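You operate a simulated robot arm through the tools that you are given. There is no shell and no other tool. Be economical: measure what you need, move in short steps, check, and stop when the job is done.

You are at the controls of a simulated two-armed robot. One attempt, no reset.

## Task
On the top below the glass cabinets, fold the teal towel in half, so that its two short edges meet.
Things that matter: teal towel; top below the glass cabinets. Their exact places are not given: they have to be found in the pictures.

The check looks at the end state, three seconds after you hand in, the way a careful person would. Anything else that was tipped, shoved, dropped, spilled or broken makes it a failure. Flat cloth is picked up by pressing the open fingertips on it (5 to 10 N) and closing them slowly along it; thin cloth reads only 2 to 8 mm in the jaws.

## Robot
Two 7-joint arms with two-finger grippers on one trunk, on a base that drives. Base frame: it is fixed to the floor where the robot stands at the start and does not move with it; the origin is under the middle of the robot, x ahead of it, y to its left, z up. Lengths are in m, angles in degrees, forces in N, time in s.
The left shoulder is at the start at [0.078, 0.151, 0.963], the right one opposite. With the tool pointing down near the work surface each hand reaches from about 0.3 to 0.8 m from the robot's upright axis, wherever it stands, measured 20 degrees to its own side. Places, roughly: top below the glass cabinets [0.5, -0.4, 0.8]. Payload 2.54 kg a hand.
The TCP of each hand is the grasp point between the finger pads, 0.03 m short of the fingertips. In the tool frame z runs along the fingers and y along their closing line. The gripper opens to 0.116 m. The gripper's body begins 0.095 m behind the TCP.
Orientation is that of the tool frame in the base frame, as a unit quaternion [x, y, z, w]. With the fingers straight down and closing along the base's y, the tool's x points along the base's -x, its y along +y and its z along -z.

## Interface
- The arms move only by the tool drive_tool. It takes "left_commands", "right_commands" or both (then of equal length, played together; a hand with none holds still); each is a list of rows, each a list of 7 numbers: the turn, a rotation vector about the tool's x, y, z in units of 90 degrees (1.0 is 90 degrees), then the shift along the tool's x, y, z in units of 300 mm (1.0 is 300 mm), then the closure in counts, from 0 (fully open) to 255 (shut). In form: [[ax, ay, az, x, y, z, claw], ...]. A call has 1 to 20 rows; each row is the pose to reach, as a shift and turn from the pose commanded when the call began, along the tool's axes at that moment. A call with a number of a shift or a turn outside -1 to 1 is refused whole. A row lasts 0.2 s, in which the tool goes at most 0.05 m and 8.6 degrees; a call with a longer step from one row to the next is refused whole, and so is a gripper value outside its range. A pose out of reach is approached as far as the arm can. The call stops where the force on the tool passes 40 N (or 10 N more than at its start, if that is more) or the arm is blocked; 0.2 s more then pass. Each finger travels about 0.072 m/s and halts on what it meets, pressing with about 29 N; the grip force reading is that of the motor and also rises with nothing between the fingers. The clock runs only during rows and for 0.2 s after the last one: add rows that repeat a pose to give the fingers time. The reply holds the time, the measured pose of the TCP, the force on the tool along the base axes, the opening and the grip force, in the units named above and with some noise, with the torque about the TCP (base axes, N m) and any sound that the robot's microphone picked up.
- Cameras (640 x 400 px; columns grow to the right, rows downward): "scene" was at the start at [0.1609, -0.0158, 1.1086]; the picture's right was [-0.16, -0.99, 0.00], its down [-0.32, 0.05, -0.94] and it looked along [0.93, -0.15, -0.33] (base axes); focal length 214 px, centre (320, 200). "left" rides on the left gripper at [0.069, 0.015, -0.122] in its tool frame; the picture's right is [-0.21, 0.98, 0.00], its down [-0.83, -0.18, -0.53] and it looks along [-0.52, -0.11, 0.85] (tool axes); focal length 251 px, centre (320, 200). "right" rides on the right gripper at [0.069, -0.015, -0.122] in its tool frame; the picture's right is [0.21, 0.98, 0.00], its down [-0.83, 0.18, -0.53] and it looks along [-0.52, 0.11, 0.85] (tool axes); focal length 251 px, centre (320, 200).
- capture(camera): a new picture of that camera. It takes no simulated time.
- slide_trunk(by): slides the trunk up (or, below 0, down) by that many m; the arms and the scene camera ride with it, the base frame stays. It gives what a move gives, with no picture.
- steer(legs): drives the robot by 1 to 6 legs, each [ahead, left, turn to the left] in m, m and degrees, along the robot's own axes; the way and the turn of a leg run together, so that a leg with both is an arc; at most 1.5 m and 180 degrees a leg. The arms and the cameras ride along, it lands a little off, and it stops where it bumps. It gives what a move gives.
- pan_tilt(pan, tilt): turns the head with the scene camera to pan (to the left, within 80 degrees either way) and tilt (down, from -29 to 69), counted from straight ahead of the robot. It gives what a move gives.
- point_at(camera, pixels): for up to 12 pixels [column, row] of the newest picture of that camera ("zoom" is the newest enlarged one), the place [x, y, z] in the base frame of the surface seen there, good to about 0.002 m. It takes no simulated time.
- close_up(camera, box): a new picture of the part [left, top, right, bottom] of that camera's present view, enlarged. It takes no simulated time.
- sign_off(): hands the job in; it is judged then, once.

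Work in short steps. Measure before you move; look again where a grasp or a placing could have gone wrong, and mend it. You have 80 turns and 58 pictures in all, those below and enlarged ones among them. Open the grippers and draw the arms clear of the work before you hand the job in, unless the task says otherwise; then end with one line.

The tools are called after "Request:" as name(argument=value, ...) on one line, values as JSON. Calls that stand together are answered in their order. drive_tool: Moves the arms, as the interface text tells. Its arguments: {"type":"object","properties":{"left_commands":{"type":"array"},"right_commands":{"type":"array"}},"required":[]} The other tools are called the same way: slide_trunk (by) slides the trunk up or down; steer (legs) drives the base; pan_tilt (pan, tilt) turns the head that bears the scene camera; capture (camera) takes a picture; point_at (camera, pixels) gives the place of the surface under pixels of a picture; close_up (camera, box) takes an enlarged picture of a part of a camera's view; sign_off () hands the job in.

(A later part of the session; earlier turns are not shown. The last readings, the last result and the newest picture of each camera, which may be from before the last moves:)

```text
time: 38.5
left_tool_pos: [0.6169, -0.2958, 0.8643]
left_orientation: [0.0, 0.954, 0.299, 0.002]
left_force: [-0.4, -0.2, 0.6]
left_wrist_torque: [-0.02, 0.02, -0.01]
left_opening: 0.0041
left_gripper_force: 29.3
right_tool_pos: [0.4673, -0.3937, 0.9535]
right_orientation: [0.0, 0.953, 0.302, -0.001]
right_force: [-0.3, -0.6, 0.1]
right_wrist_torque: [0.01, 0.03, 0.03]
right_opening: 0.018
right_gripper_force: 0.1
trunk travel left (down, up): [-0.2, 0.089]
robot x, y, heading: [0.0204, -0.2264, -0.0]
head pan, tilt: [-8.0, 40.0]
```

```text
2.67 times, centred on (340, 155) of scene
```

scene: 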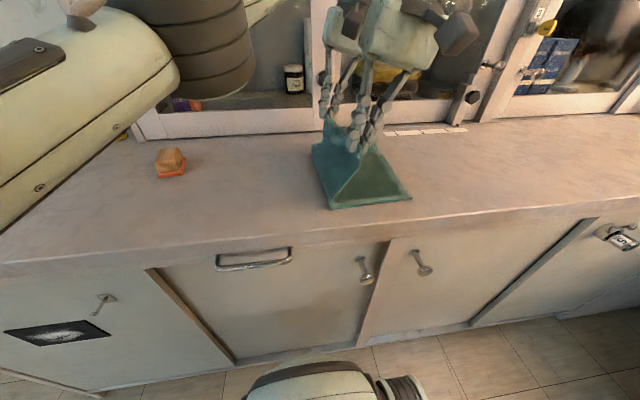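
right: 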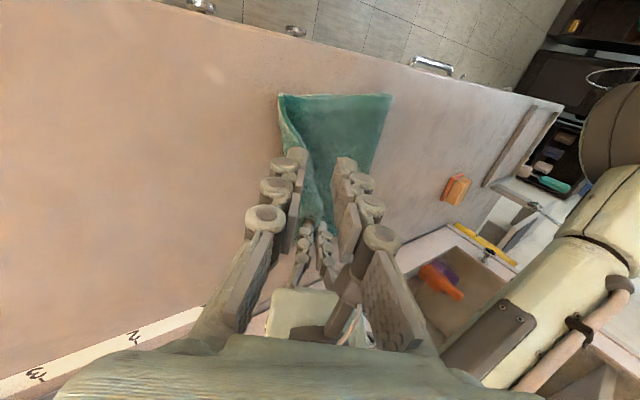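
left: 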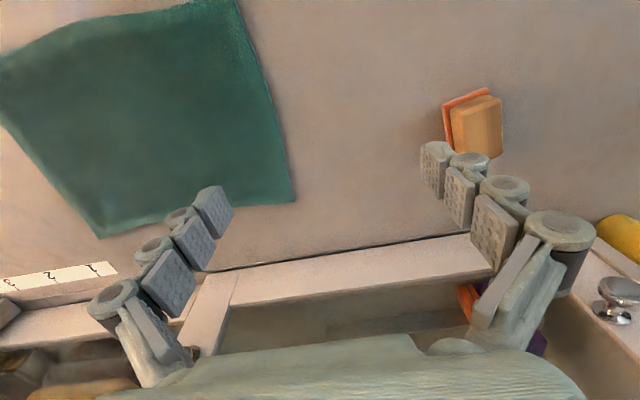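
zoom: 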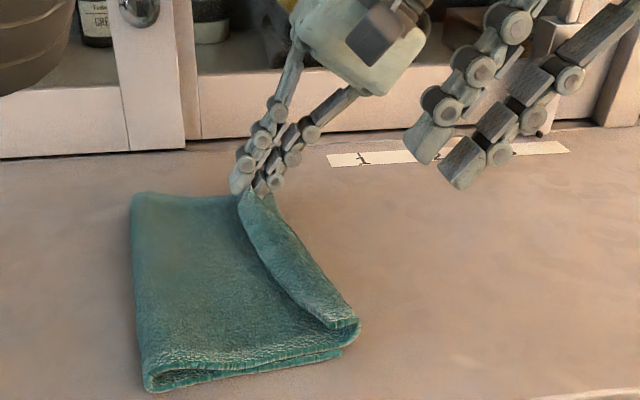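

The edge is now upturned along the strip. I release the left hand the same way: open slightly, then withdraw by alternating base moves (to -y) and lifts, since that arm can't cross further.

Request:
drive_tool(left_commands=[[0, 0, 0, 0, 0, 0, 235], [0, 0, 0, 0, 0, 0, 220], [0, 0, 0, 0, 0, 0, 215], [0, 0, 0, 0, 0.019, -0.027, 215], [0, 0, 0, 0, 0.019, -0.027, 215]])

Request:
steer(legs=[[0, -0.015, 0]])

Request:
drive_tool(left_commands=[[0, 0, 0, 0, 0.04, -0.055, 215], [0, 0, 0, 0, 0.04, -0.055, 215]])

Request:
steer(legs=[[0, -0.025, 0]])

Request:
drive_tool(left_commands=[[0.08, 0, 0, 0, 0.07, -0.1, 215], [0.16, 0, 0, 0, 0.14, -0.2, 215], [0.24, 0, 0, 0, 0.2, -0.28, 215], [0.24, 0, 0, 0, 0.2, -0.28, 215]])

Request:
close_up(camera="scene", box=[220, 80, 460, 230])

```text
time: 39.7
left_tool_pos: [0.6154, -0.2957, 0.8751]
left_orientation: [0.0, 0.955, 0.297, 0.003]
left_force: [0.1, 0.1, 0.2]
left_wrist_torque: [0.0, -0.01, -0.03]
left_opening: 0.0184
left_gripper_force: 0.0
right_tool_pos: [0.4671, -0.3942, 0.9532]
right_orientation: [-0.001, 0.953, 0.302, 0.0]
right_force: [-0.4, -0.2, 0.1]
right_wrist_torque: [0.04, 0.04, 0.0]
right_opening: 0.0182
right_gripper_force: 0.0
trunk travel left (down, up): [-0.2, 0.089]
robot x, y, heading: [0.0205, -0.2302, 0.0]
head pan, tilt: [-8.0, 40.0]
```

```text
time: 40.5
left_tool_pos: [0.615, -0.3111, 0.8757]
left_orientation: [0.0, 0.954, 0.298, 0.002]
left_force: [0.1, -0.3, 0.7]
left_wrist_torque: [0.03, 0.03, -0.03]
left_opening: 0.0183
left_gripper_force: 0.0
right_tool_pos: [0.4661, -0.4083, 0.9545]
right_orientation: [0.0, 0.953, 0.303, 0.001]
right_force: [0.3, -0.6, -0.5]
right_wrist_torque: [0.02, 0.02, -0.03]
right_opening: 0.018
right_gripper_force: 0.0
trunk travel left (down, up): [-0.2, 0.089]
robot x, y, heading: [0.0177, -0.242, 0.2]
head pan, tilt: [-8.0, 40.0]
```

```text
time: 41.1
left_tool_pos: [0.6145, -0.3076, 0.8953]
left_orientation: [0.0, 0.955, 0.297, 0.003]
left_force: [0.0, -0.2, 0.2]
left_wrist_torque: [-0.02, -0.01, -0.04]
left_opening: 0.0183
left_gripper_force: 0.1
left hand out of reach, approached as far as the arm can: row 1, 2
right_tool_pos: [0.4673, -0.4084, 0.9522]
right_orientation: [-0.001, 0.953, 0.303, 0.001]
right_force: [0.2, -0.1, 0.2]
right_wrist_torque: [0.02, 0.02, 0.01]
right_opening: 0.0182
right_gripper_force: 0.1
trunk travel left (down, up): [-0.2, 0.089]
robot x, y, heading: [0.0209, -0.2417, 0.1]
head pan, tilt: [-8.0, 40.0]
```

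```text
time: 42.1
left_tool_pos: [0.6136, -0.3318, 0.8953]
left_orientation: [0.001, 0.955, 0.297, 0.003]
left_force: [0.4, -0.5, 0.9]
left_wrist_torque: [0.03, -0.02, -0.01]
left_opening: 0.0184
left_gripper_force: 0.0
right_tool_pos: [0.4672, -0.4335, 0.954]
right_orientation: [-0.001, 0.953, 0.303, 0.0]
right_force: [0.6, 0.2, 0.1]
right_wrist_torque: [0.02, 0.01, -0.01]
right_opening: 0.0182
right_gripper_force: 0.0
trunk travel left (down, up): [-0.2, 0.089]
robot x, y, heading: [0.018, -0.271, -0.1]
head pan, tilt: [-8.0, 40.0]
```

```text
time: 43.1
left_tool_pos: [0.6123, -0.3329, 0.9998]
left_orientation: [0.002, 0.994, 0.112, 0.004]
left_force: [0.7, -0.7, 0.1]
left_wrist_torque: [0.0, 0.01, -0.05]
left_opening: 0.0184
left_gripper_force: 0.0
right_tool_pos: [0.4669, -0.4337, 0.9529]
right_orientation: [-0.001, 0.953, 0.303, 0.001]
right_force: [-0.1, 0.4, 0.3]
right_wrist_torque: [0.0, -0.01, 0.0]
right_opening: 0.0182
right_gripper_force: 0.0
trunk travel left (down, up): [-0.2, 0.089]
robot x, y, heading: [0.0221, -0.2683, -0.1]
head pan, tilt: [-8.0, 40.0]
```

```text
2.67 times, centred on (340, 155) of scene
```

zoom: 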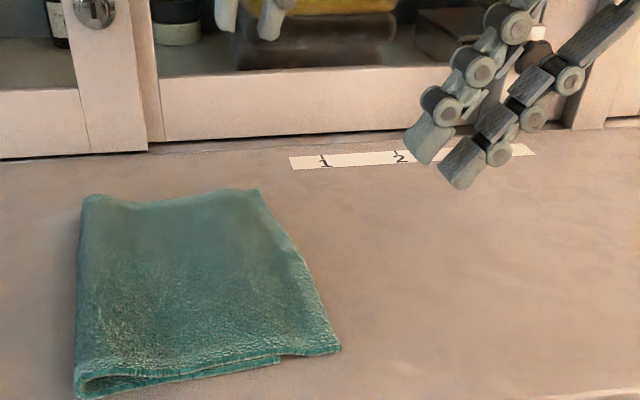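

Nicely laid. I measure the top and bottom edges to see how far they miss.

Request:
point_at(camera="zoom", pixels=[[338, 349], [280, 361], [258, 191], [290, 250], [78, 393], [85, 200], [80, 300], [315, 300], [300, 358], [180, 270]])

Request:
capture(camera="right")

Request:
capture(camera="left")

```text
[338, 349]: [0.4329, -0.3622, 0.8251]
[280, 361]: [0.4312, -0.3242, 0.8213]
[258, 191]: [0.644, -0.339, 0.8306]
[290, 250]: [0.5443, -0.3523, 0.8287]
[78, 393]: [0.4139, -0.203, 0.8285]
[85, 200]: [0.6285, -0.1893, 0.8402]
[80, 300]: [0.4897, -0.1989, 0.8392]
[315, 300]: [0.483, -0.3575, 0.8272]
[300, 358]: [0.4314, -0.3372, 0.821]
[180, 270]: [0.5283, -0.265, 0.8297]
```

```text
36 pictures are left
```

right: 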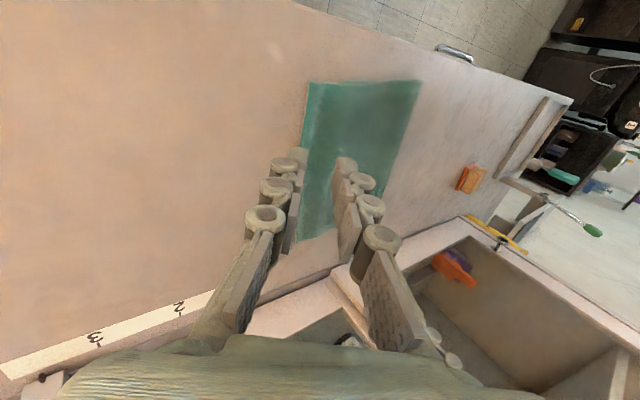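

```text
35 pictures are left
```

left: 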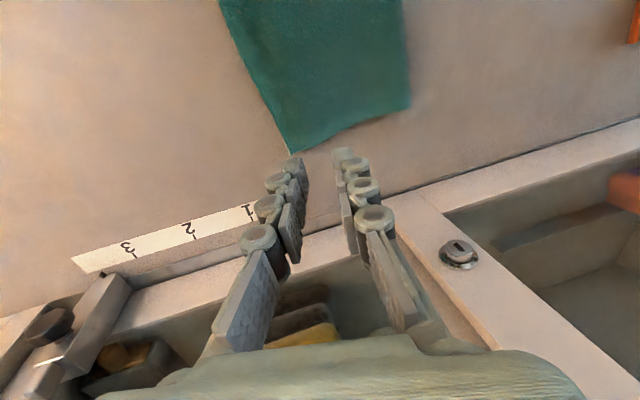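

The top edge overshoots the bottom edge (-0.324) by 37 mm at the near corner and about 15 mm at the far one. I'll regrasp the near top corner with the right hand and bring it back. First I move the base 60 mm left and hover the right hand over that corner, tilted 8° outward.

Request:
steer(legs=[[0, 0.06, 0]])

Request:
drive_tool(right_commands=[[0.07, 0, 0, 0.014, -0.02, 0.06, 170], [0.14, 0, 0, 0.028, -0.04, 0.12, 170], [0.22, 0, 0, 0.042, -0.065, 0.19, 170], [0.3, 0, 0, 0.057, -0.089, 0.255, 170], [0.3, 0, 0, 0.057, -0.089, 0.255, 170]])

Request:
pan_tilt(pan=0, tilt=40)

Request:
capture(camera="scene")

Request:
capture(camera="right")

```text
time: 44.3
left_tool_pos: [0.6143, -0.2704, 0.9987]
left_orientation: [0.0, 0.994, 0.112, 0.004]
left_force: [0.5, 0.1, -0.4]
left_wrist_torque: [-0.04, 0.02, 0.0]
left_opening: 0.018
left_gripper_force: 0.1
right_tool_pos: [0.4664, -0.3729, 0.954]
right_orientation: [0.0, 0.953, 0.302, 0.001]
right_force: [0.6, 0.3, 0.4]
right_wrist_torque: [0.02, 0.0, -0.02]
right_opening: 0.0181
right_gripper_force: 0.1
trunk travel left (down, up): [-0.2, 0.089]
robot x, y, heading: [0.0189, -0.2076, -0.1]
head pan, tilt: [-8.0, 40.0]
```

```text
time: 45.5
left_tool_pos: [0.6118, -0.2708, 0.9987]
left_orientation: [0.001, 0.994, 0.113, 0.003]
left_force: [0.3, -0.3, 0.1]
left_wrist_torque: [-0.02, 0.02, -0.02]
left_opening: 0.0181
left_gripper_force: 0.1
right_tool_pos: [0.4495, -0.3505, 0.8758]
right_orientation: [0.0, 0.997, 0.071, 0.0]
right_force: [-0.5, 0.3, -0.2]
right_wrist_torque: [-0.03, 0.03, 0.0]
right_opening: 0.0385
right_gripper_force: 0.1
trunk travel left (down, up): [-0.2, 0.089]
robot x, y, heading: [0.0229, -0.2051, -0.2]
head pan, tilt: [-8.0, 40.0]
```

```text
time: 46.2
left_tool_pos: [0.6133, -0.2705, 0.9986]
left_orientation: [0.001, 0.994, 0.113, 0.003]
left_force: [0.2, -0.3, 0.7]
left_wrist_torque: [-0.02, -0.04, 0.02]
left_opening: 0.0181
left_gripper_force: 0.1
right_tool_pos: [0.4499, -0.3504, 0.8757]
right_orientation: [0.0, 0.997, 0.071, 0.0]
right_force: [1.1, 0.3, 0.0]
right_wrist_torque: [0.03, 0.01, 0.0]
right_opening: 0.0385
right_gripper_force: 0.0
trunk travel left (down, up): [-0.2, 0.089]
robot x, y, heading: [0.0218, -0.209, 0.5]
head pan, tilt: [0.0, 40.0]
```

```text
34 pictures are left
```

scene: 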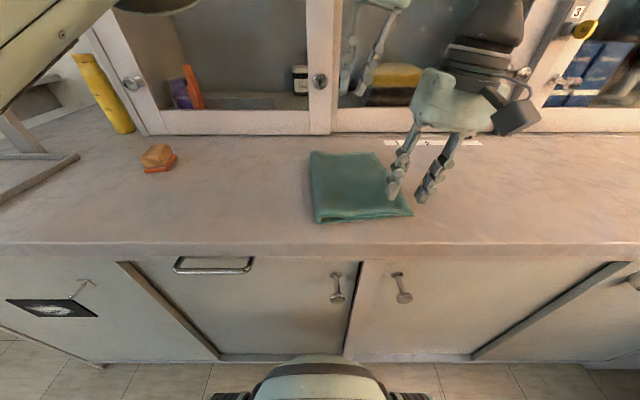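

```text
33 pictures are left
```

right: 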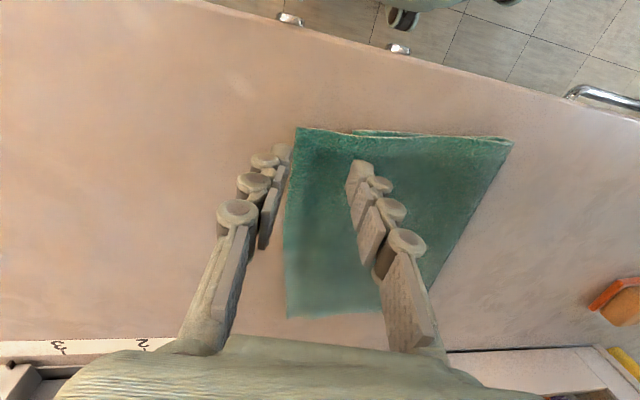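

The jaws straddle the near top corner's edge. I descend to contact.

Request:
drive_tool(right_commands=[[0, 0, 0, 0, -0.005, 0.035, 170], [0, 0, 0, 0, -0.009, 0.066, 170], [0, 0, 0, 0, -0.0105, 0.074, 170], [0, 0, 0, 0, -0.011, 0.08, 170], [0, 0, 0, 0, -0.011, 0.08, 170]])

```text
time: 47.4
left_tool_pos: [0.612, -0.2714, 1.0005]
left_orientation: [0.0, 0.994, 0.112, 0.004]
left_force: [0.2, 0.7, 0.3]
left_wrist_torque: [0.0, 0.0, 0.03]
left_opening: 0.0181
left_gripper_force: 0.1
right_tool_pos: [0.4506, -0.3504, 0.8524]
right_orientation: [-0.001, 0.997, 0.071, 0.002]
right_force: [-0.2, -8.4, 23.0]
right_wrist_torque: [-0.74, 0.07, -0.03]
right_opening: 0.04
right_gripper_force: 5.0
trunk travel left (down, up): [-0.2, 0.089]
robot x, y, heading: [0.0172, -0.2034, -0.3]
head pan, tilt: [0.0, 40.0]
```

23 N is too much, so I back off 1.3 mm and then close slowly.

Request:
drive_tool(right_commands=[[0, 0, 0, 0, 0, -0.0045, 170], [0, 0, 0, 0, 0, -0.0045, 180], [0, 0, 0, 0, 0, -0.0045, 190], [0, 0, 0, 0, 0, -0.0045, 200], [0, 0, 0, 0, 0, -0.0045, 210], [0, 0, 0, 0, 0, -0.0045, 220], [0, 0, 0, 0, 0, -0.0045, 230], [0, 0, 0, 0, 0, -0.0045, 240], [0, 0, 0, 0, 0, -0.0045, 255], [0, 0, 0, 0, 0, -0.0045, 255], [0, 0, 0, 0, 0, -0.0045, 255]])

Request:
close_up(camera="scene", box=[280, 120, 460, 240])

```text
time: 49.8
left_tool_pos: [0.6127, -0.2712, 0.9981]
left_orientation: [0.0, 0.994, 0.113, 0.004]
left_force: [-0.1, -0.1, -0.1]
left_wrist_torque: [-0.01, 0.01, 0.01]
left_opening: 0.0183
left_gripper_force: 0.0
right_tool_pos: [0.4499, -0.3503, 0.8518]
right_orientation: [0.001, 0.997, 0.072, 0.001]
right_force: [0.3, 0.5, 1.8]
right_wrist_torque: [0.01, -0.01, 0.01]
right_opening: 0.0063
right_gripper_force: 28.4
trunk travel left (down, up): [-0.2, 0.089]
robot x, y, heading: [0.0235, -0.2048, 0.1]
head pan, tilt: [0.0, 40.0]
```

```text
3.33 times, centred on (370, 180) of scene
```

zoom: 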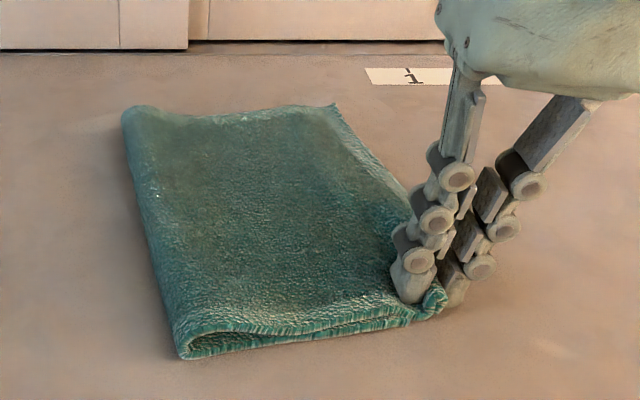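

The near corner is gripped (6.3 mm). I lift it 25 mm, carry it about 45 mm to +y with 25° tilt, and lower it so the edge lands near y≈-0.32.

Request:
drive_tool(right_commands=[[0, 0, 0, 0, 0.006, -0.042, 255], [-0.03, 0, 0, 0, 0.012, -0.083, 255], [-0.09, 0, 0, 0, 0.08, -0.075, 255], [-0.15, 0, 0, 0, 0.15, -0.061, 255], [-0.19, 0, 0, 0, 0.16, -0.061, 255], [-0.19, 0, 0, 0, 0.14, -0.05, 255], [-0.19, 0, 0, 0, 0.119, -0.034, 255], [-0.19, 0, 0, 0, 0.119, -0.034, 255]])

Request:
close_up(camera="scene", box=[280, 120, 460, 240])

```text
time: 51.6
left_tool_pos: [0.6123, -0.2713, 0.9974]
left_orientation: [0.0, 0.994, 0.112, 0.004]
left_force: [-0.3, 0.4, -0.6]
left_wrist_torque: [0.03, 0.03, 0.01]
left_opening: 0.0186
left_gripper_force: 0.1
right_tool_pos: [0.4499, -0.317, 0.8676]
right_orientation: [-0.001, 0.976, 0.218, 0.002]
right_force: [-0.1, 0.8, -0.4]
right_wrist_torque: [0.0, 0.01, 0.02]
right_opening: 0.0064
right_gripper_force: 28.6
trunk travel left (down, up): [-0.2, 0.089]
robot x, y, heading: [0.0212, -0.2089, -0.3]
head pan, tilt: [0.0, 40.0]
```

```text
3.33 times, centred on (370, 180) of scene
```

zoom: 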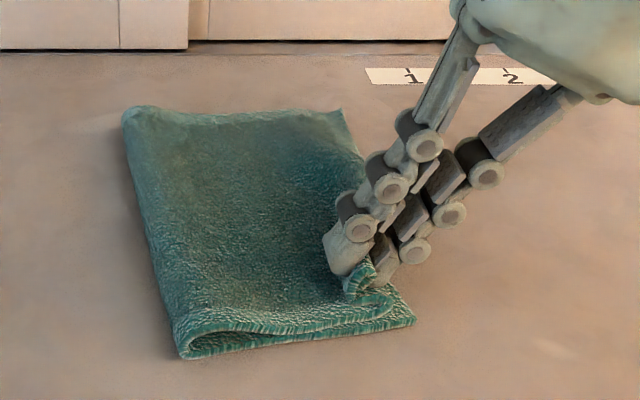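

The corner is now over the bottom layer. I release and withdraw along the fingers.

Request:
drive_tool(right_commands=[[0, 0, 0, 0, 0, 0, 235], [0, 0, 0, 0, 0, 0, 215], [0, 0, 0, 0, 0, 0, 205], [0, 0, 0, 0, 0, -0.04, 205], [0, 0, 0, 0, 0, -0.08, 205], [0, 0, 0, 0, 0, -0.14, 205], [0, 0, 0, 0, 0, -0.24, 205], [0, 0, 0, 0, 0, -0.34, 205], [0, 0, 0, 0, 0, -0.34, 205]])

Request:
close_up(camera="scene", box=[280, 120, 460, 240])

```text
time: 53.6
left_tool_pos: [0.6127, -0.2703, 0.999]
left_orientation: [0.0, 0.994, 0.113, 0.004]
left_force: [-1.0, -0.3, -1.0]
left_wrist_torque: [0.02, -0.04, -0.02]
left_opening: 0.018
left_gripper_force: 0.1
right_tool_pos: [0.4483, -0.3608, 0.9608]
right_orientation: [0.0, 0.976, 0.219, 0.001]
right_force: [-0.4, 0.4, -0.7]
right_wrist_torque: [0.0, 0.04, -0.04]
right_opening: 0.0227
right_gripper_force: 0.0
trunk travel left (down, up): [-0.2, 0.089]
robot x, y, heading: [0.0192, -0.2067, -0.1]
head pan, tilt: [0.0, 40.0]
```

```text
3.33 times, centred on (370, 180) of scene
```

zoom: 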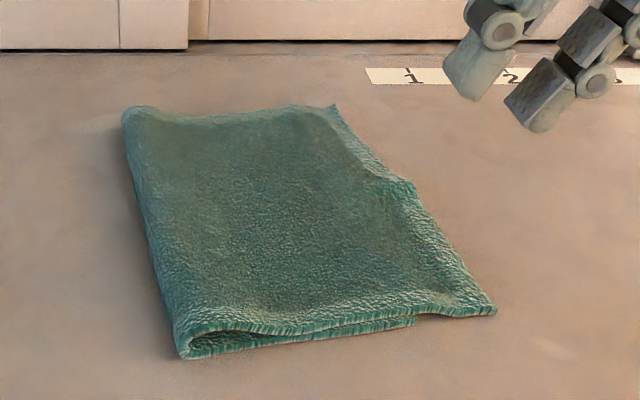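

The cloth sprang back flat: the crease itself sits too far right (bottom 0.121 m, top 0.163 m). The remedy is to regrasp the top edge with both hands, unfold partway, and refold along a lower arc about y≈-0.182. I measure the edge first.

Request:
point_at(camera="zoom", pixels=[[492, 311], [475, 285], [445, 240], [412, 190], [380, 172], [333, 107], [345, 125], [415, 322], [182, 352], [125, 118]])

Request:
steer(legs=[[0, -0.038, 0]])

```text
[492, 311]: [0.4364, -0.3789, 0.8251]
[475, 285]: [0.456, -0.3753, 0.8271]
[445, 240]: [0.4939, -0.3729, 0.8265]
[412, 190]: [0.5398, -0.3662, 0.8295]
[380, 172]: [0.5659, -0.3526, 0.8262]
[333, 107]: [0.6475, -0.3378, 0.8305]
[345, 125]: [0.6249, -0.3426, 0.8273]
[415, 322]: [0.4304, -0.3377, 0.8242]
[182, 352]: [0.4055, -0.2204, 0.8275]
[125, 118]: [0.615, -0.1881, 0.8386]
```

```text
time: 54.7
left_tool_pos: [0.6128, -0.3089, 0.9981]
left_orientation: [-0.001, 0.994, 0.113, 0.004]
left_force: [1.0, -0.8, 0.6]
left_wrist_torque: [-0.01, 0.0, 0.02]
left_opening: 0.0181
left_gripper_force: 0.0
right_tool_pos: [0.4485, -0.3986, 0.959]
right_orientation: [0.0, 0.976, 0.218, 0.001]
right_force: [1.1, -0.8, -0.4]
right_wrist_torque: [-0.01, 0.02, 0.0]
right_opening: 0.0227
right_gripper_force: 0.1
trunk travel left (down, up): [-0.2, 0.089]
robot x, y, heading: [0.0219, -0.2467, 0.3]
head pan, tilt: [0.0, 40.0]
```

The near side slid right a bit (near top edge -0.375, far top edge -0.343). I hover both hands astride the top edge at the two corners with an 8° tilt.

Request:
drive_tool(left_commands=[[0.015, 0, 0, -0.006, -0.045, 0.1, 170], [0.03, 0, 0, -0.012, -0.09, 0.2, 170], [0.045, 0, 0, -0.018, -0.135, 0.3, 170], [0.055, 0, 0, -0.023, -0.174, 0.381, 170], [0.055, 0, 0, -0.023, -0.174, 0.381, 170]], right_commands=[[0.05, 0, 0, -0.003, -0.006, 0.08, 170], [0.1, 0, 0, -0.006, -0.012, 0.16, 170], [0.15, 0, 0, -0.009, -0.018, 0.24, 170], [0.191, 0, 0, -0.012, -0.023, 0.299, 170], [0.191, 0, 0, -0.012, -0.023, 0.299, 170]])

Request:
capture(camera="right")

Request:
capture(camera="left")

```text
time: 55.9
left_tool_pos: [0.6228, -0.3335, 0.874]
left_orientation: [0.002, 0.998, 0.07, 0.003]
left_force: [0.7, 1.0, 0.4]
left_wrist_torque: [0.01, -0.01, 0.0]
left_opening: 0.0387
left_gripper_force: 0.0
right_tool_pos: [0.4522, -0.3672, 0.8771]
right_orientation: [-0.001, 0.998, 0.07, 0.0]
right_force: [-0.1, 0.0, 0.0]
right_wrist_torque: [0.0, 0.03, -0.01]
right_opening: 0.0386
right_gripper_force: 0.1
trunk travel left (down, up): [-0.2, 0.089]
robot x, y, heading: [0.0174, -0.2439, -0.0]
head pan, tilt: [0.0, 40.0]
```

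```text
29 pictures are left
```

right: 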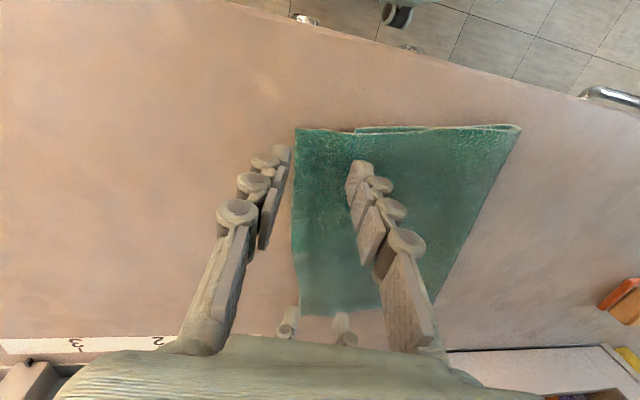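

```text
28 pictures are left
```

left: 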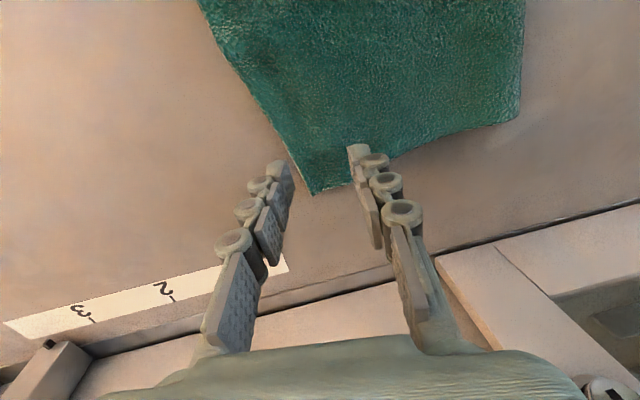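

The far pair's inner finger would sit on the double layer, so I narrow the left jaws to 30 mm and shift them 8 mm outward. Then both hands descend to contact.

Request:
drive_tool(left_commands=[[0, 0, 0, 0, -0.026, 0.0, 189], [0, 0, 0, 0, -0.03, 0.03, 189], [0, 0, 0, 0, -0.034, 0.055, 189], [0, 0, 0, 0, -0.036, 0.066, 189], [0, 0, 0, 0, -0.036, 0.066, 189]], right_commands=[[0, 0, 0, 0, 0, 0, 170], [0, 0, 0, 0, -0.004, 0.035, 170], [0, 0, 0, 0, -0.009, 0.062, 170], [0, 0, 0, 0, -0.011, 0.076, 170], [0, 0, 0, 0, -0.011, 0.076, 170]])

```text
time: 57.1
left_tool_pos: [0.6198, -0.3419, 0.8525]
left_orientation: [0.001, 0.998, 0.07, 0.004]
left_force: [0.0, 0.5, 0.2]
left_wrist_torque: [0.02, -0.02, 0.0]
left_opening: 0.0302
left_gripper_force: 0.1
right_tool_pos: [0.4524, -0.3658, 0.8535]
right_orientation: [0.0, 0.998, 0.07, 0.001]
right_force: [0.3, 0.3, 1.0]
right_wrist_torque: [0.01, 0.01, -0.02]
right_opening: 0.0389
right_gripper_force: 0.9
trunk travel left (down, up): [-0.2, 0.089]
robot x, y, heading: [0.0194, -0.2458, 0.0]
head pan, tilt: [0.0, 40.0]
```

Both are just at contact. I press 1 mm (right) and 2 mm (left) more and close slowly.

Request:
drive_tool(left_commands=[[0, 0, 0, 0, 0, 0.006, 189], [0, 0, 0, 0, 0, 0.007, 197], [0, 0, 0, 0, 0, 0.007, 205], [0, 0, 0, 0, 0, 0.007, 213], [0, 0, 0, 0, 0, 0.007, 221], [0, 0, 0, 0, 0, 0.007, 229], [0, 0, 0, 0, 0, 0.007, 237], [0, 0, 0, 0, 0, 0.007, 245], [0, 0, 0, 0, 0, 0.007, 255], [0, 0, 0, 0, 0, 0.007, 255], [0, 0, 0, 0, 0, 0.007, 255]], right_commands=[[0, 0, 0, 0, 0, 0.003, 170], [0, 0, 0, 0, 0, 0.003, 180], [0, 0, 0, 0, 0, 0.003, 190], [0, 0, 0, 0, 0, 0.003, 200], [0, 0, 0, 0, 0, 0.003, 210], [0, 0, 0, 0, 0, 0.003, 220], [0, 0, 0, 0, 0, 0.003, 230], [0, 0, 0, 0, 0, 0.003, 240], [0, 0, 0, 0, 0, 0.003, 255], [0, 0, 0, 0, 0, 0.003, 255], [0, 0, 0, 0, 0, 0.003, 255]])

Request:
drive_tool(left_commands=[[0, 0, 0, 0, 0.006, -0.04, 255], [0, 0, 0, 0, 0.012, -0.08, 255], [0, 0, 0, 0, 0.012, -0.1, 255]], right_commands=[[0, 0, 0, 0, 0.006, -0.04, 255], [0, 0, 0, 0, 0.012, -0.08, 255], [0, 0, 0, 0, 0.012, -0.1, 255]])

Request:
capture(camera="scene")

Request:
close_up(camera="scene", box=[280, 120, 460, 240])

```text
time: 59.5
left_tool_pos: [0.6207, -0.3418, 0.852]
left_orientation: [0.001, 0.998, 0.069, 0.004]
left_force: [-0.6, -0.6, 3.1]
left_wrist_torque: [0.02, 0.04, -0.03]
left_opening: 0.0026
left_gripper_force: 31.7
right_tool_pos: [0.4514, -0.3664, 0.8532]
right_orientation: [-0.001, 0.998, 0.071, 0.001]
right_force: [-0.2, 0.5, 1.4]
right_wrist_torque: [0.02, -0.01, -0.01]
right_opening: 0.005
right_gripper_force: 29.0
trunk travel left (down, up): [-0.2, 0.089]
robot x, y, heading: [0.0171, -0.2454, -0.0]
head pan, tilt: [0.0, 40.0]
```

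```text
time: 60.3
left_tool_pos: [0.6211, -0.3428, 0.8839]
left_orientation: [0.002, 0.998, 0.07, 0.003]
left_force: [0.4, 0.6, 1.0]
left_wrist_torque: [0.04, 0.0, 0.01]
left_opening: 0.0033
left_gripper_force: 34.0
right_tool_pos: [0.4519, -0.3673, 0.8836]
right_orientation: [-0.001, 0.997, 0.071, 0.0]
right_force: [1.4, -0.1, -1.4]
right_wrist_torque: [0.01, 0.01, 0.03]
right_opening: 0.005
right_gripper_force: 28.4
trunk travel left (down, up): [-0.2, 0.089]
robot x, y, heading: [0.02, -0.2462, -0.2]
head pan, tilt: [0.0, 40.0]
```

```text
27 pictures are left
```

scene: 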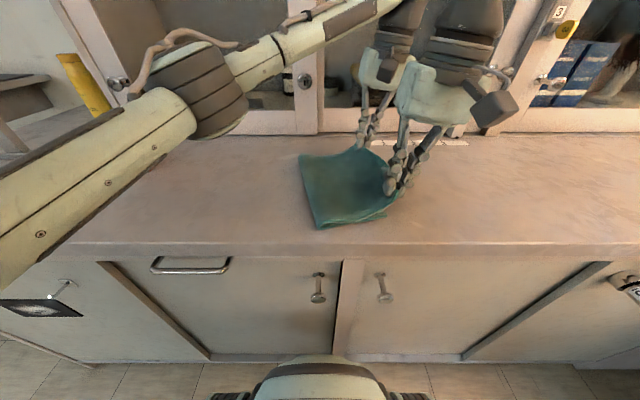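

```text
3.33 times, centred on (370, 180) of scene
```

zoom: 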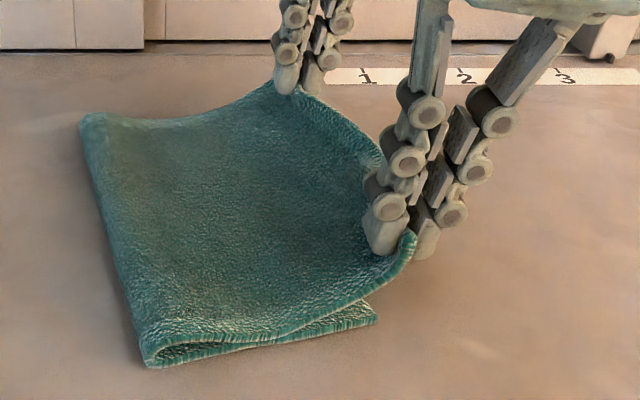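

Both corners are gripped. I lift 45 mm more and carry the edge back left with the base.

Request:
drive_tool(left_commands=[[0, 0, 0, 0, 0.01, -0.07, 255], [0, 0, 0, 0, 0.02, -0.15, 255], [0, 0, 0, 0, 0.02, -0.15, 255]], right_commands=[[0, 0, 0, 0, 0.01, -0.07, 255], [0, 0, 0, 0, 0.02, -0.15, 255], [0, 0, 0, 0, 0.02, -0.15, 255]])

Request:
steer(legs=[[0, 0.17, 0]])

Request:
close_up(camera="scene", box=[260, 80, 500, 230])

```text
time: 61.1
left_tool_pos: [0.62, -0.3428, 0.9277]
left_orientation: [0.0, 0.998, 0.069, 0.004]
left_force: [0.8, -0.3, 0.8]
left_wrist_torque: [0.01, 0.0, 0.02]
left_opening: 0.0017
left_gripper_force: 28.0
right_tool_pos: [0.4522, -0.3665, 0.9277]
right_orientation: [0.0, 0.998, 0.07, 0.001]
right_force: [-0.1, 0.1, 0.1]
right_wrist_torque: [-0.01, -0.02, 0.03]
right_opening: 0.0046
right_gripper_force: 29.0
trunk travel left (down, up): [-0.2, 0.089]
robot x, y, heading: [0.0183, -0.243, 0.0]
head pan, tilt: [0.0, 40.0]
```

```text
time: 63.3
left_tool_pos: [0.6185, -0.1773, 0.9272]
left_orientation: [0.0, 0.998, 0.07, 0.004]
left_force: [-0.3, 0.0, -1.5]
left_wrist_torque: [-0.04, -0.02, -0.02]
left_opening: 0.0029
left_gripper_force: 31.0
right_tool_pos: [0.4523, -0.2018, 0.9275]
right_orientation: [-0.001, 0.998, 0.07, 0.0]
right_force: [0.4, -0.1, -0.2]
right_wrist_torque: [-0.03, 0.01, 0.02]
right_opening: 0.005
right_gripper_force: 28.8
trunk travel left (down, up): [-0.2, 0.089]
robot x, y, heading: [0.0201, -0.0772, 0.3]
head pan, tilt: [0.0, 40.0]
```

```text
2.67 times, centred on (380, 155) of scene
```

zoom: 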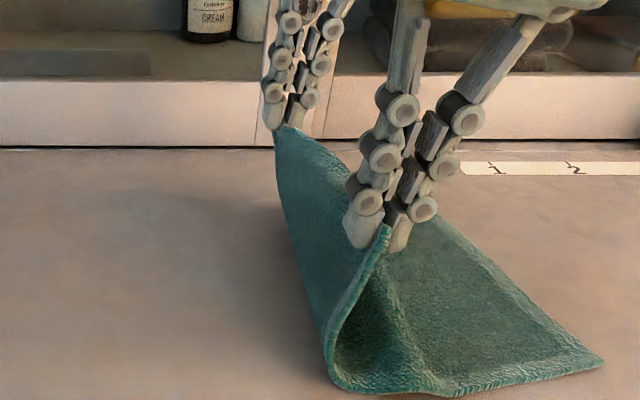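

Both still hold. I continue 75 mm left, lowering to relay the left half on the counter.

Request:
steer(legs=[[0, 0.08, 0]])

Request:
drive_tool(left_commands=[[0, 0, 0, 0, -0.009, 0.065, 255], [0, 0, 0, 0, -0.018, 0.13, 255], [0, 0, 0, 0, -0.024, 0.17, 255], [0, 0, 0, 0, -0.024, 0.17, 255]], right_commands=[[0, 0, 0, 0, -0.009, 0.065, 255], [0, 0, 0, 0, -0.018, 0.13, 255], [0, 0, 0, 0, -0.024, 0.17, 255], [0, 0, 0, 0, -0.024, 0.17, 255]])

Request:
capture(camera="scene")

Request:
close_up(camera="scene", box=[280, 100, 520, 250])

```text
time: 64.7
left_tool_pos: [0.6193, -0.0956, 0.9279]
left_orientation: [-0.001, 0.998, 0.07, 0.003]
left_force: [-0.3, -0.1, 1.1]
left_wrist_torque: [-0.02, 0.02, 0.05]
left_opening: 0.0023
left_gripper_force: 26.3
right_tool_pos: [0.452, -0.1216, 0.9269]
right_orientation: [-0.001, 0.997, 0.071, 0.0]
right_force: [0.1, -0.4, -0.6]
right_wrist_torque: [0.01, -0.01, 0.04]
right_opening: 0.005
right_gripper_force: 28.8
trunk travel left (down, up): [-0.2, 0.089]
robot x, y, heading: [0.0205, -0.0019, -0.0]
head pan, tilt: [0.0, 40.0]
```

```text
time: 65.7
left_tool_pos: [0.6188, -0.0968, 0.8748]
left_orientation: [-0.001, 0.998, 0.069, 0.004]
left_force: [-0.3, 0.7, -0.5]
left_wrist_torque: [-0.01, 0.0, 0.04]
left_opening: 0.0031
left_gripper_force: 31.8
right_tool_pos: [0.4527, -0.1219, 0.8748]
right_orientation: [-0.002, 0.997, 0.071, 0.001]
right_force: [-0.4, 0.2, 0.3]
right_wrist_torque: [-0.02, -0.01, 0.0]
right_opening: 0.0049
right_gripper_force: 28.8
trunk travel left (down, up): [-0.2, 0.089]
robot x, y, heading: [0.02, -0.002, -0.0]
head pan, tilt: [0.0, 40.0]
```

```text
24 pictures are left
```

scene: 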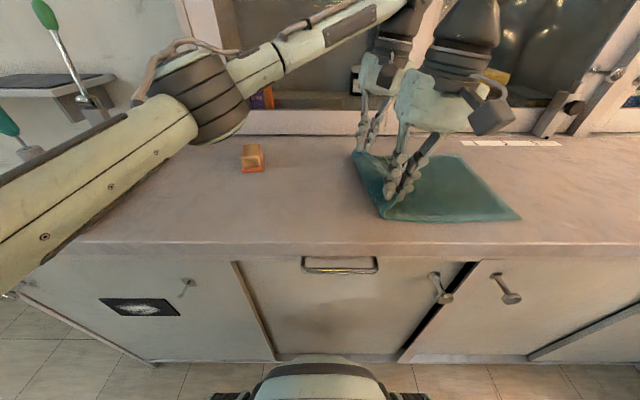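

```text
2.67 times, centred on (400, 175) of scene
```

zoom: 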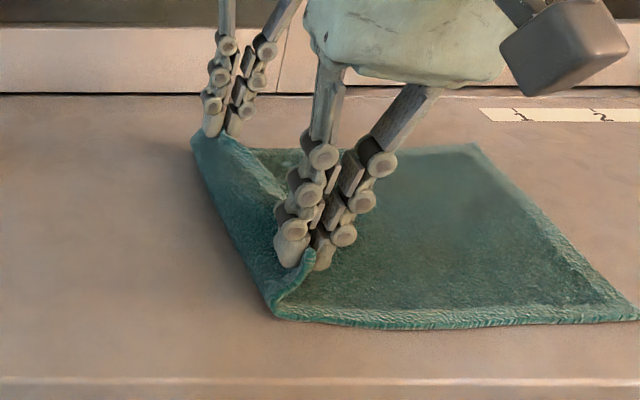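

Request:
point_at(camera="zoom", pixels=[[635, 316], [570, 250], [478, 148], [278, 312], [240, 240], [196, 150], [312, 253], [228, 135], [400, 325]])

```text
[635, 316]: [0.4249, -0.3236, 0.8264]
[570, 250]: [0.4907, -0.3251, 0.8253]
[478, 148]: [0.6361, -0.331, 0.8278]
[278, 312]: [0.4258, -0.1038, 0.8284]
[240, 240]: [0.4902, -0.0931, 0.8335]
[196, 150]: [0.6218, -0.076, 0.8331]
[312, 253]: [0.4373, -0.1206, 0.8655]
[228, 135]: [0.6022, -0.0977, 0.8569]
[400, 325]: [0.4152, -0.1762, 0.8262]
```

The cloth is relaid: right edge at y -0.324 (near) and -0.331 (far), so the crease belongs near -0.185. I lift just 35 mm and stagger the hands to allow for their different grip depths. Then I carry them right on a low path, so that no more than half the towel is lifted.

Request:
drive_tool(left_commands=[[0, 0, 0, 0, -0.007, -0.04, 255], [0, 0, 0, 0, -0.015, -0.08, 255], [0, 0, 0, 0, -0.023, -0.121, 255], [0, 0, 0, 0, -0.023, -0.121, 255]], right_commands=[[0, 0, 0, 0, 0.033, -0.035, 255], [0, 0, 0, 0, 0.066, -0.07, 255], [0, 0, 0, 0, 0.099, -0.104, 255], [0, 0, 0, 0, 0.099, -0.104, 255]])

Request:
steer(legs=[[0, -0.14, 0]])

Request:
close_up(camera="scene", box=[260, 90, 500, 240])

```text
time: 66.7
left_tool_pos: [0.6183, -0.1082, 0.9125]
left_orientation: [-0.001, 0.998, 0.07, 0.003]
left_force: [-0.2, -0.5, 1.6]
left_wrist_torque: [0.01, 0.03, 0.0]
left_opening: 0.0016
left_gripper_force: 28.1
right_tool_pos: [0.4517, -0.0962, 0.9115]
right_orientation: [-0.002, 0.998, 0.071, 0.001]
right_force: [0.6, -0.5, 0.5]
right_wrist_torque: [0.04, -0.01, 0.05]
right_opening: 0.005
right_gripper_force: 29.2
trunk travel left (down, up): [-0.2, 0.089]
robot x, y, heading: [0.0165, 0.0011, 0.2]
head pan, tilt: [0.0, 40.0]
```

```text
time: 68.7
left_tool_pos: [0.62, -0.2447, 0.9123]
left_orientation: [-0.002, 0.998, 0.069, 0.003]
left_force: [-0.4, -0.8, -0.4]
left_wrist_torque: [0.0, -0.01, 0.0]
left_opening: 0.0034
left_gripper_force: 32.0
right_tool_pos: [0.452, -0.2338, 0.9118]
right_orientation: [-0.004, 0.997, 0.071, 0.001]
right_force: [0.3, 0.5, 0.0]
right_wrist_torque: [0.0, -0.04, 0.06]
right_opening: 0.0048
right_gripper_force: 28.7
trunk travel left (down, up): [-0.2, 0.089]
robot x, y, heading: [0.0226, -0.1384, 0.6]
head pan, tilt: [0.0, 40.0]
```

```text
2.67 times, centred on (380, 165) of scene
```

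zoom: 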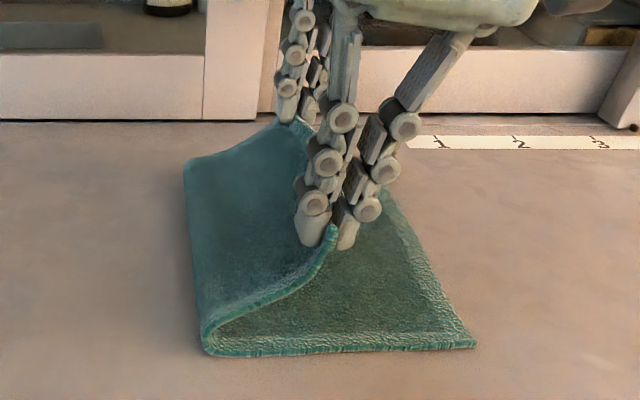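

Request:
point_at(camera="zoom", pixels=[[472, 346], [435, 285], [388, 195], [203, 350], [190, 260], [184, 172], [330, 230]])

```text
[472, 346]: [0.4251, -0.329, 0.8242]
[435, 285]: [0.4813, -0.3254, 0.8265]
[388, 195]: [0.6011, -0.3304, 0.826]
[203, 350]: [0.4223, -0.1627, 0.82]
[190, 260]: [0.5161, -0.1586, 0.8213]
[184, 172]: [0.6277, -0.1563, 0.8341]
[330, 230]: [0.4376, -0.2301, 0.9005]
```

Excellent: the crease is now at about -0.16 with the bottom edge at -0.327. I lower 28 mm first, then carry 60 mm right.

Request:
drive_tool(left_commands=[[0, 0, 0, 0, -0.006, 0.045, 255], [0, 0, 0, 0, -0.013, 0.092, 255], [0, 0, 0, 0, -0.013, 0.092, 255]], right_commands=[[0, 0, 0, 0, -0.006, 0.045, 255], [0, 0, 0, 0, -0.013, 0.092, 255], [0, 0, 0, 0, -0.013, 0.092, 255]])

Request:
steer(legs=[[0, -0.06, 0]])

Request:
close_up(camera="scene", box=[240, 90, 480, 240])

```text
time: 69.5
left_tool_pos: [0.6195, -0.2446, 0.884]
left_orientation: [-0.002, 0.998, 0.07, 0.004]
left_force: [0.2, -0.6, -0.1]
left_wrist_torque: [-0.01, -0.02, 0.0]
left_opening: 0.0025
left_gripper_force: 26.7
right_tool_pos: [0.4518, -0.233, 0.8831]
right_orientation: [-0.002, 0.998, 0.071, 0.0]
right_force: [-0.2, -0.4, -0.2]
right_wrist_torque: [-0.03, 0.0, 0.05]
right_opening: 0.0049
right_gripper_force: 29.4
trunk travel left (down, up): [-0.2, 0.089]
robot x, y, heading: [0.0205, -0.1372, 0.6]
head pan, tilt: [0.0, 40.0]
```

```text
time: 70.8
left_tool_pos: [0.6206, -0.3041, 0.8849]
left_orientation: [-0.002, 0.998, 0.07, 0.002]
left_force: [-0.8, 0.9, 0.3]
left_wrist_torque: [0.01, 0.02, 0.0]
left_opening: 0.0033
left_gripper_force: 32.5
right_tool_pos: [0.4523, -0.2913, 0.8824]
right_orientation: [-0.003, 0.997, 0.071, 0.0]
right_force: [0.0, -0.2, -0.7]
right_wrist_torque: [0.03, 0.0, 0.01]
right_opening: 0.0051
right_gripper_force: 28.5
trunk travel left (down, up): [-0.2, 0.089]
robot x, y, heading: [0.0226, -0.1965, 0.3]
head pan, tilt: [0.0, 40.0]
```

```text
2.67 times, centred on (360, 165) of scene
```

zoom: 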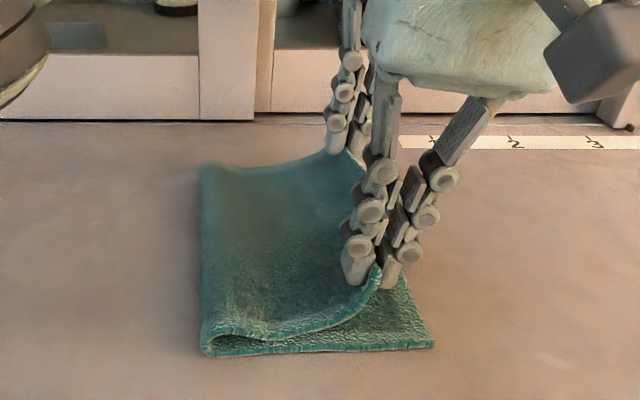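

Request:
point_at(camera="zoom", pixels=[[431, 343], [415, 305], [203, 350], [201, 260], [200, 172], [376, 270], [350, 160]])

```text
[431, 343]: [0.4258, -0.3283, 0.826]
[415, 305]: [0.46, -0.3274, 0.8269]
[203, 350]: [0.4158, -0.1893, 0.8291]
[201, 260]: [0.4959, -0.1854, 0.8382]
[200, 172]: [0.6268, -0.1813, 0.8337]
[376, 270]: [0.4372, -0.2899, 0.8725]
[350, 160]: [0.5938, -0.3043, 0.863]
```

The crease is at -0.185 and the bottom edge at -0.328, which is what I wanted. I lower onto the bottom layer, shift 9 mm toward me to align the sides, and tilt the right hand 14° more.

Request:
drive_tool(left_commands=[[0, 0, 0, 0.015, -0.002, 0.02, 255], [0, 0, 0, 0.03, -0.005, 0.04, 255], [0, 0, 0, 0.03, -0.008, 0.059, 255], [0, 0, 0, 0.03, -0.008, 0.059, 255]], right_commands=[[-0.05, 0, 0, 0.015, -0.01, 0.015, 255], [-0.1, 0, 0, 0.03, -0.02, 0.03, 255], [-0.155, 0, 0, 0.03, -0.03, 0.045, 255], [-0.155, 0, 0, 0.03, -0.03, 0.045, 255]])

Request:
close_up(camera="scene", box=[240, 90, 480, 240])

Request:
capture(camera="left")

```text
time: 71.8
left_tool_pos: [0.6112, -0.3044, 0.8658]
left_orientation: [-0.003, 0.998, 0.07, 0.004]
left_force: [-0.4, -0.1, -1.0]
left_wrist_torque: [-0.01, 0.03, -0.01]
left_opening: 0.0039
left_gripper_force: 29.4
right_tool_pos: [0.4448, -0.3, 0.8672]
right_orientation: [-0.004, 0.982, 0.191, 0.001]
right_force: [1.8, 0.5, 0.9]
right_wrist_torque: [-0.03, -0.01, 0.03]
right_opening: 0.0044
right_gripper_force: 28.8
trunk travel left (down, up): [-0.2, 0.089]
robot x, y, heading: [0.0255, -0.1979, 0.5]
head pan, tilt: [0.0, 40.0]
```

```text
2.67 times, centred on (360, 165) of scene
```

zoom: 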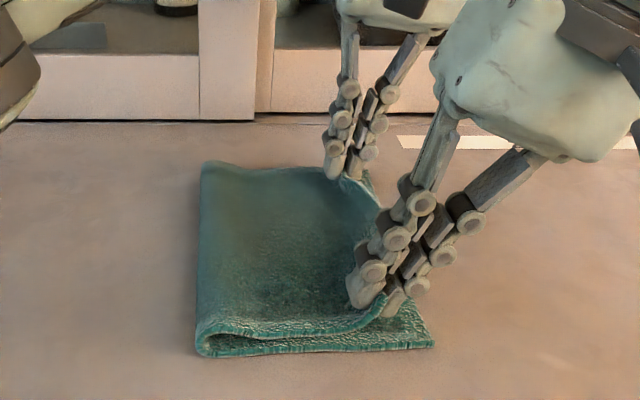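

```text
19 pictures are left
```

left: 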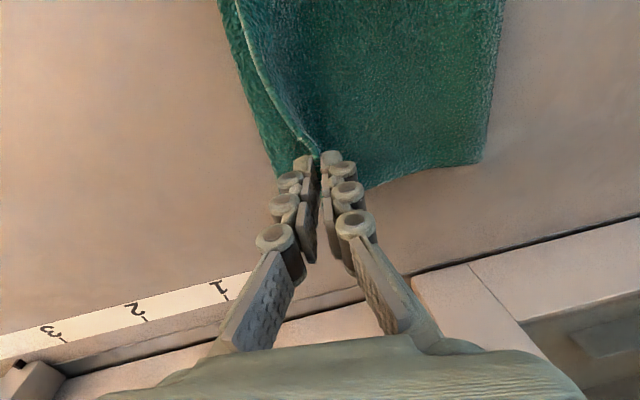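

Both edges sit over the bottom edge. I open both slightly and withdraw along the fingers.

Request:
drive_tool(left_commands=[[0, 0, 0, 0, 0, 0, 235], [0, 0, 0, 0, 0, 0, 215], [0, 0, 0, 0, 0, 0, 205], [0, 0, 0, 0, 0, -0.04, 205], [0, 0, 0, 0, 0, -0.08, 205], [0, 0, 0, 0, 0.02, -0.14, 205], [0, 0, 0, 0, 0.03, -0.24, 205], [0, 0, 0, 0, 0.04, -0.34, 205], [0, 0, 0, 0, 0.04, -0.34, 205]], right_commands=[[0, 0, 0, 0, 0, 0, 235], [0, 0, 0, 0, 0, 0, 215], [0, 0, 0, 0, 0, 0, 205], [0, 0, 0, 0, 0, -0.04, 205], [0, 0, 0, 0, 0, -0.08, 205], [0, 0, 0, 0, 0, -0.14, 205], [0, 0, 0, 0, 0, -0.24, 205], [0, 0, 0, 0, 0, -0.34, 205], [0, 0, 0, 0, 0, -0.34, 205]])

Request:
close_up(camera="scene", box=[240, 90, 480, 240])

Request:
capture(camera="left")

```text
time: 73.8
left_tool_pos: [0.6119, -0.3059, 0.9685]
left_orientation: [-0.002, 0.998, 0.07, 0.004]
left_force: [0.3, 0.2, -0.2]
left_wrist_torque: [0.01, -0.02, -0.01]
left_opening: 0.0226
left_gripper_force: 0.1
right_tool_pos: [0.4443, -0.3378, 0.9648]
right_orientation: [-0.003, 0.982, 0.191, -0.001]
right_force: [-1.0, -0.3, -0.6]
right_wrist_torque: [0.03, -0.02, -0.01]
right_opening: 0.0229
right_gripper_force: 0.1
trunk travel left (down, up): [-0.2, 0.089]
robot x, y, heading: [0.0202, -0.196, 0.2]
head pan, tilt: [0.0, 40.0]
```

```text
2.67 times, centred on (360, 165) of scene
```

zoom: 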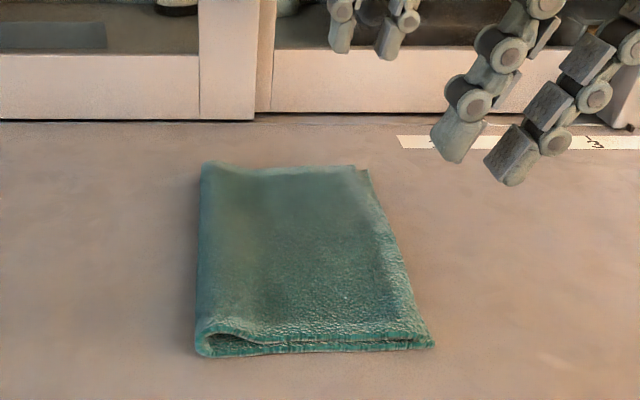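

```text
17 pictures are left
```

left: 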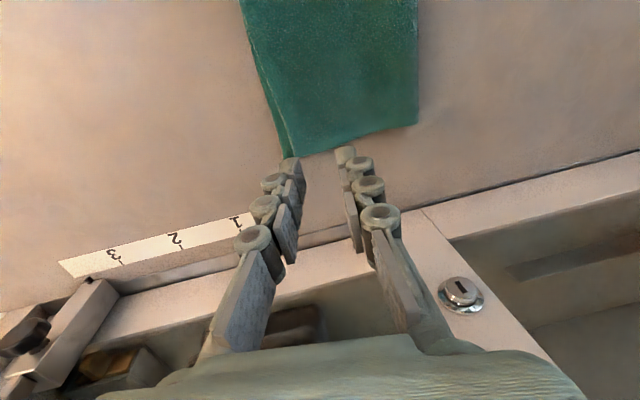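

That looks excellent. I check the alignment up close.

Request:
close_up(camera="scene", box=[305, 140, 415, 230])

Request:
close_up(camera="left", box=[220, 0, 440, 170])

Request:
point_at(camera="left", pixels=[[287, 157], [294, 150], [270, 110], [262, 108], [256, 60], [250, 60], [415, 122]])

```text
4.44 times, centred on (360, 185) of scene
```

zoom: 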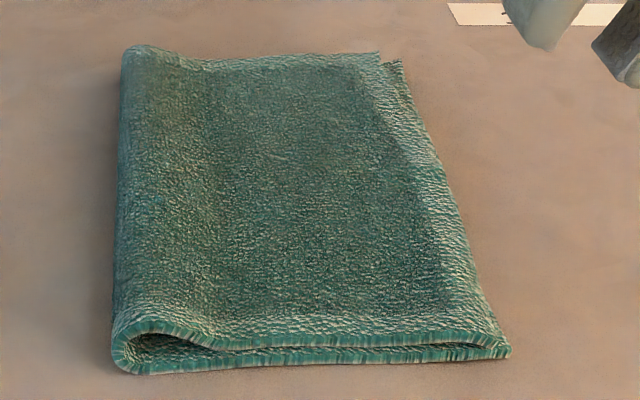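

```text
2.35 times, centred on (330, 85) of left
```

zoom: 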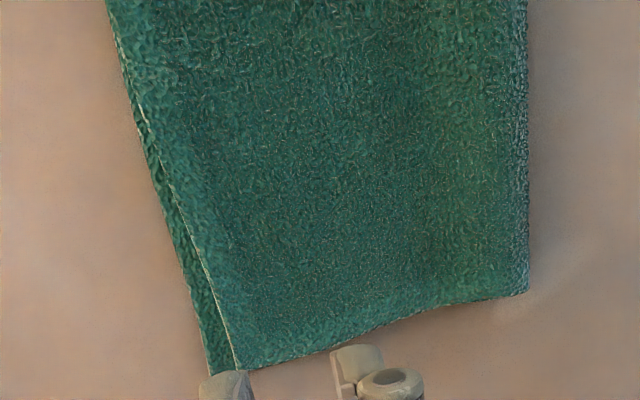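

```text
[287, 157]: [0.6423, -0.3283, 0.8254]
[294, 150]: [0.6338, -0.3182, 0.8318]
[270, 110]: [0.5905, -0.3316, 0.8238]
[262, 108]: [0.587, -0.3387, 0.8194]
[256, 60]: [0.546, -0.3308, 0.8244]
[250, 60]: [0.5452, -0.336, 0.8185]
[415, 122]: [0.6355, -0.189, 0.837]
```

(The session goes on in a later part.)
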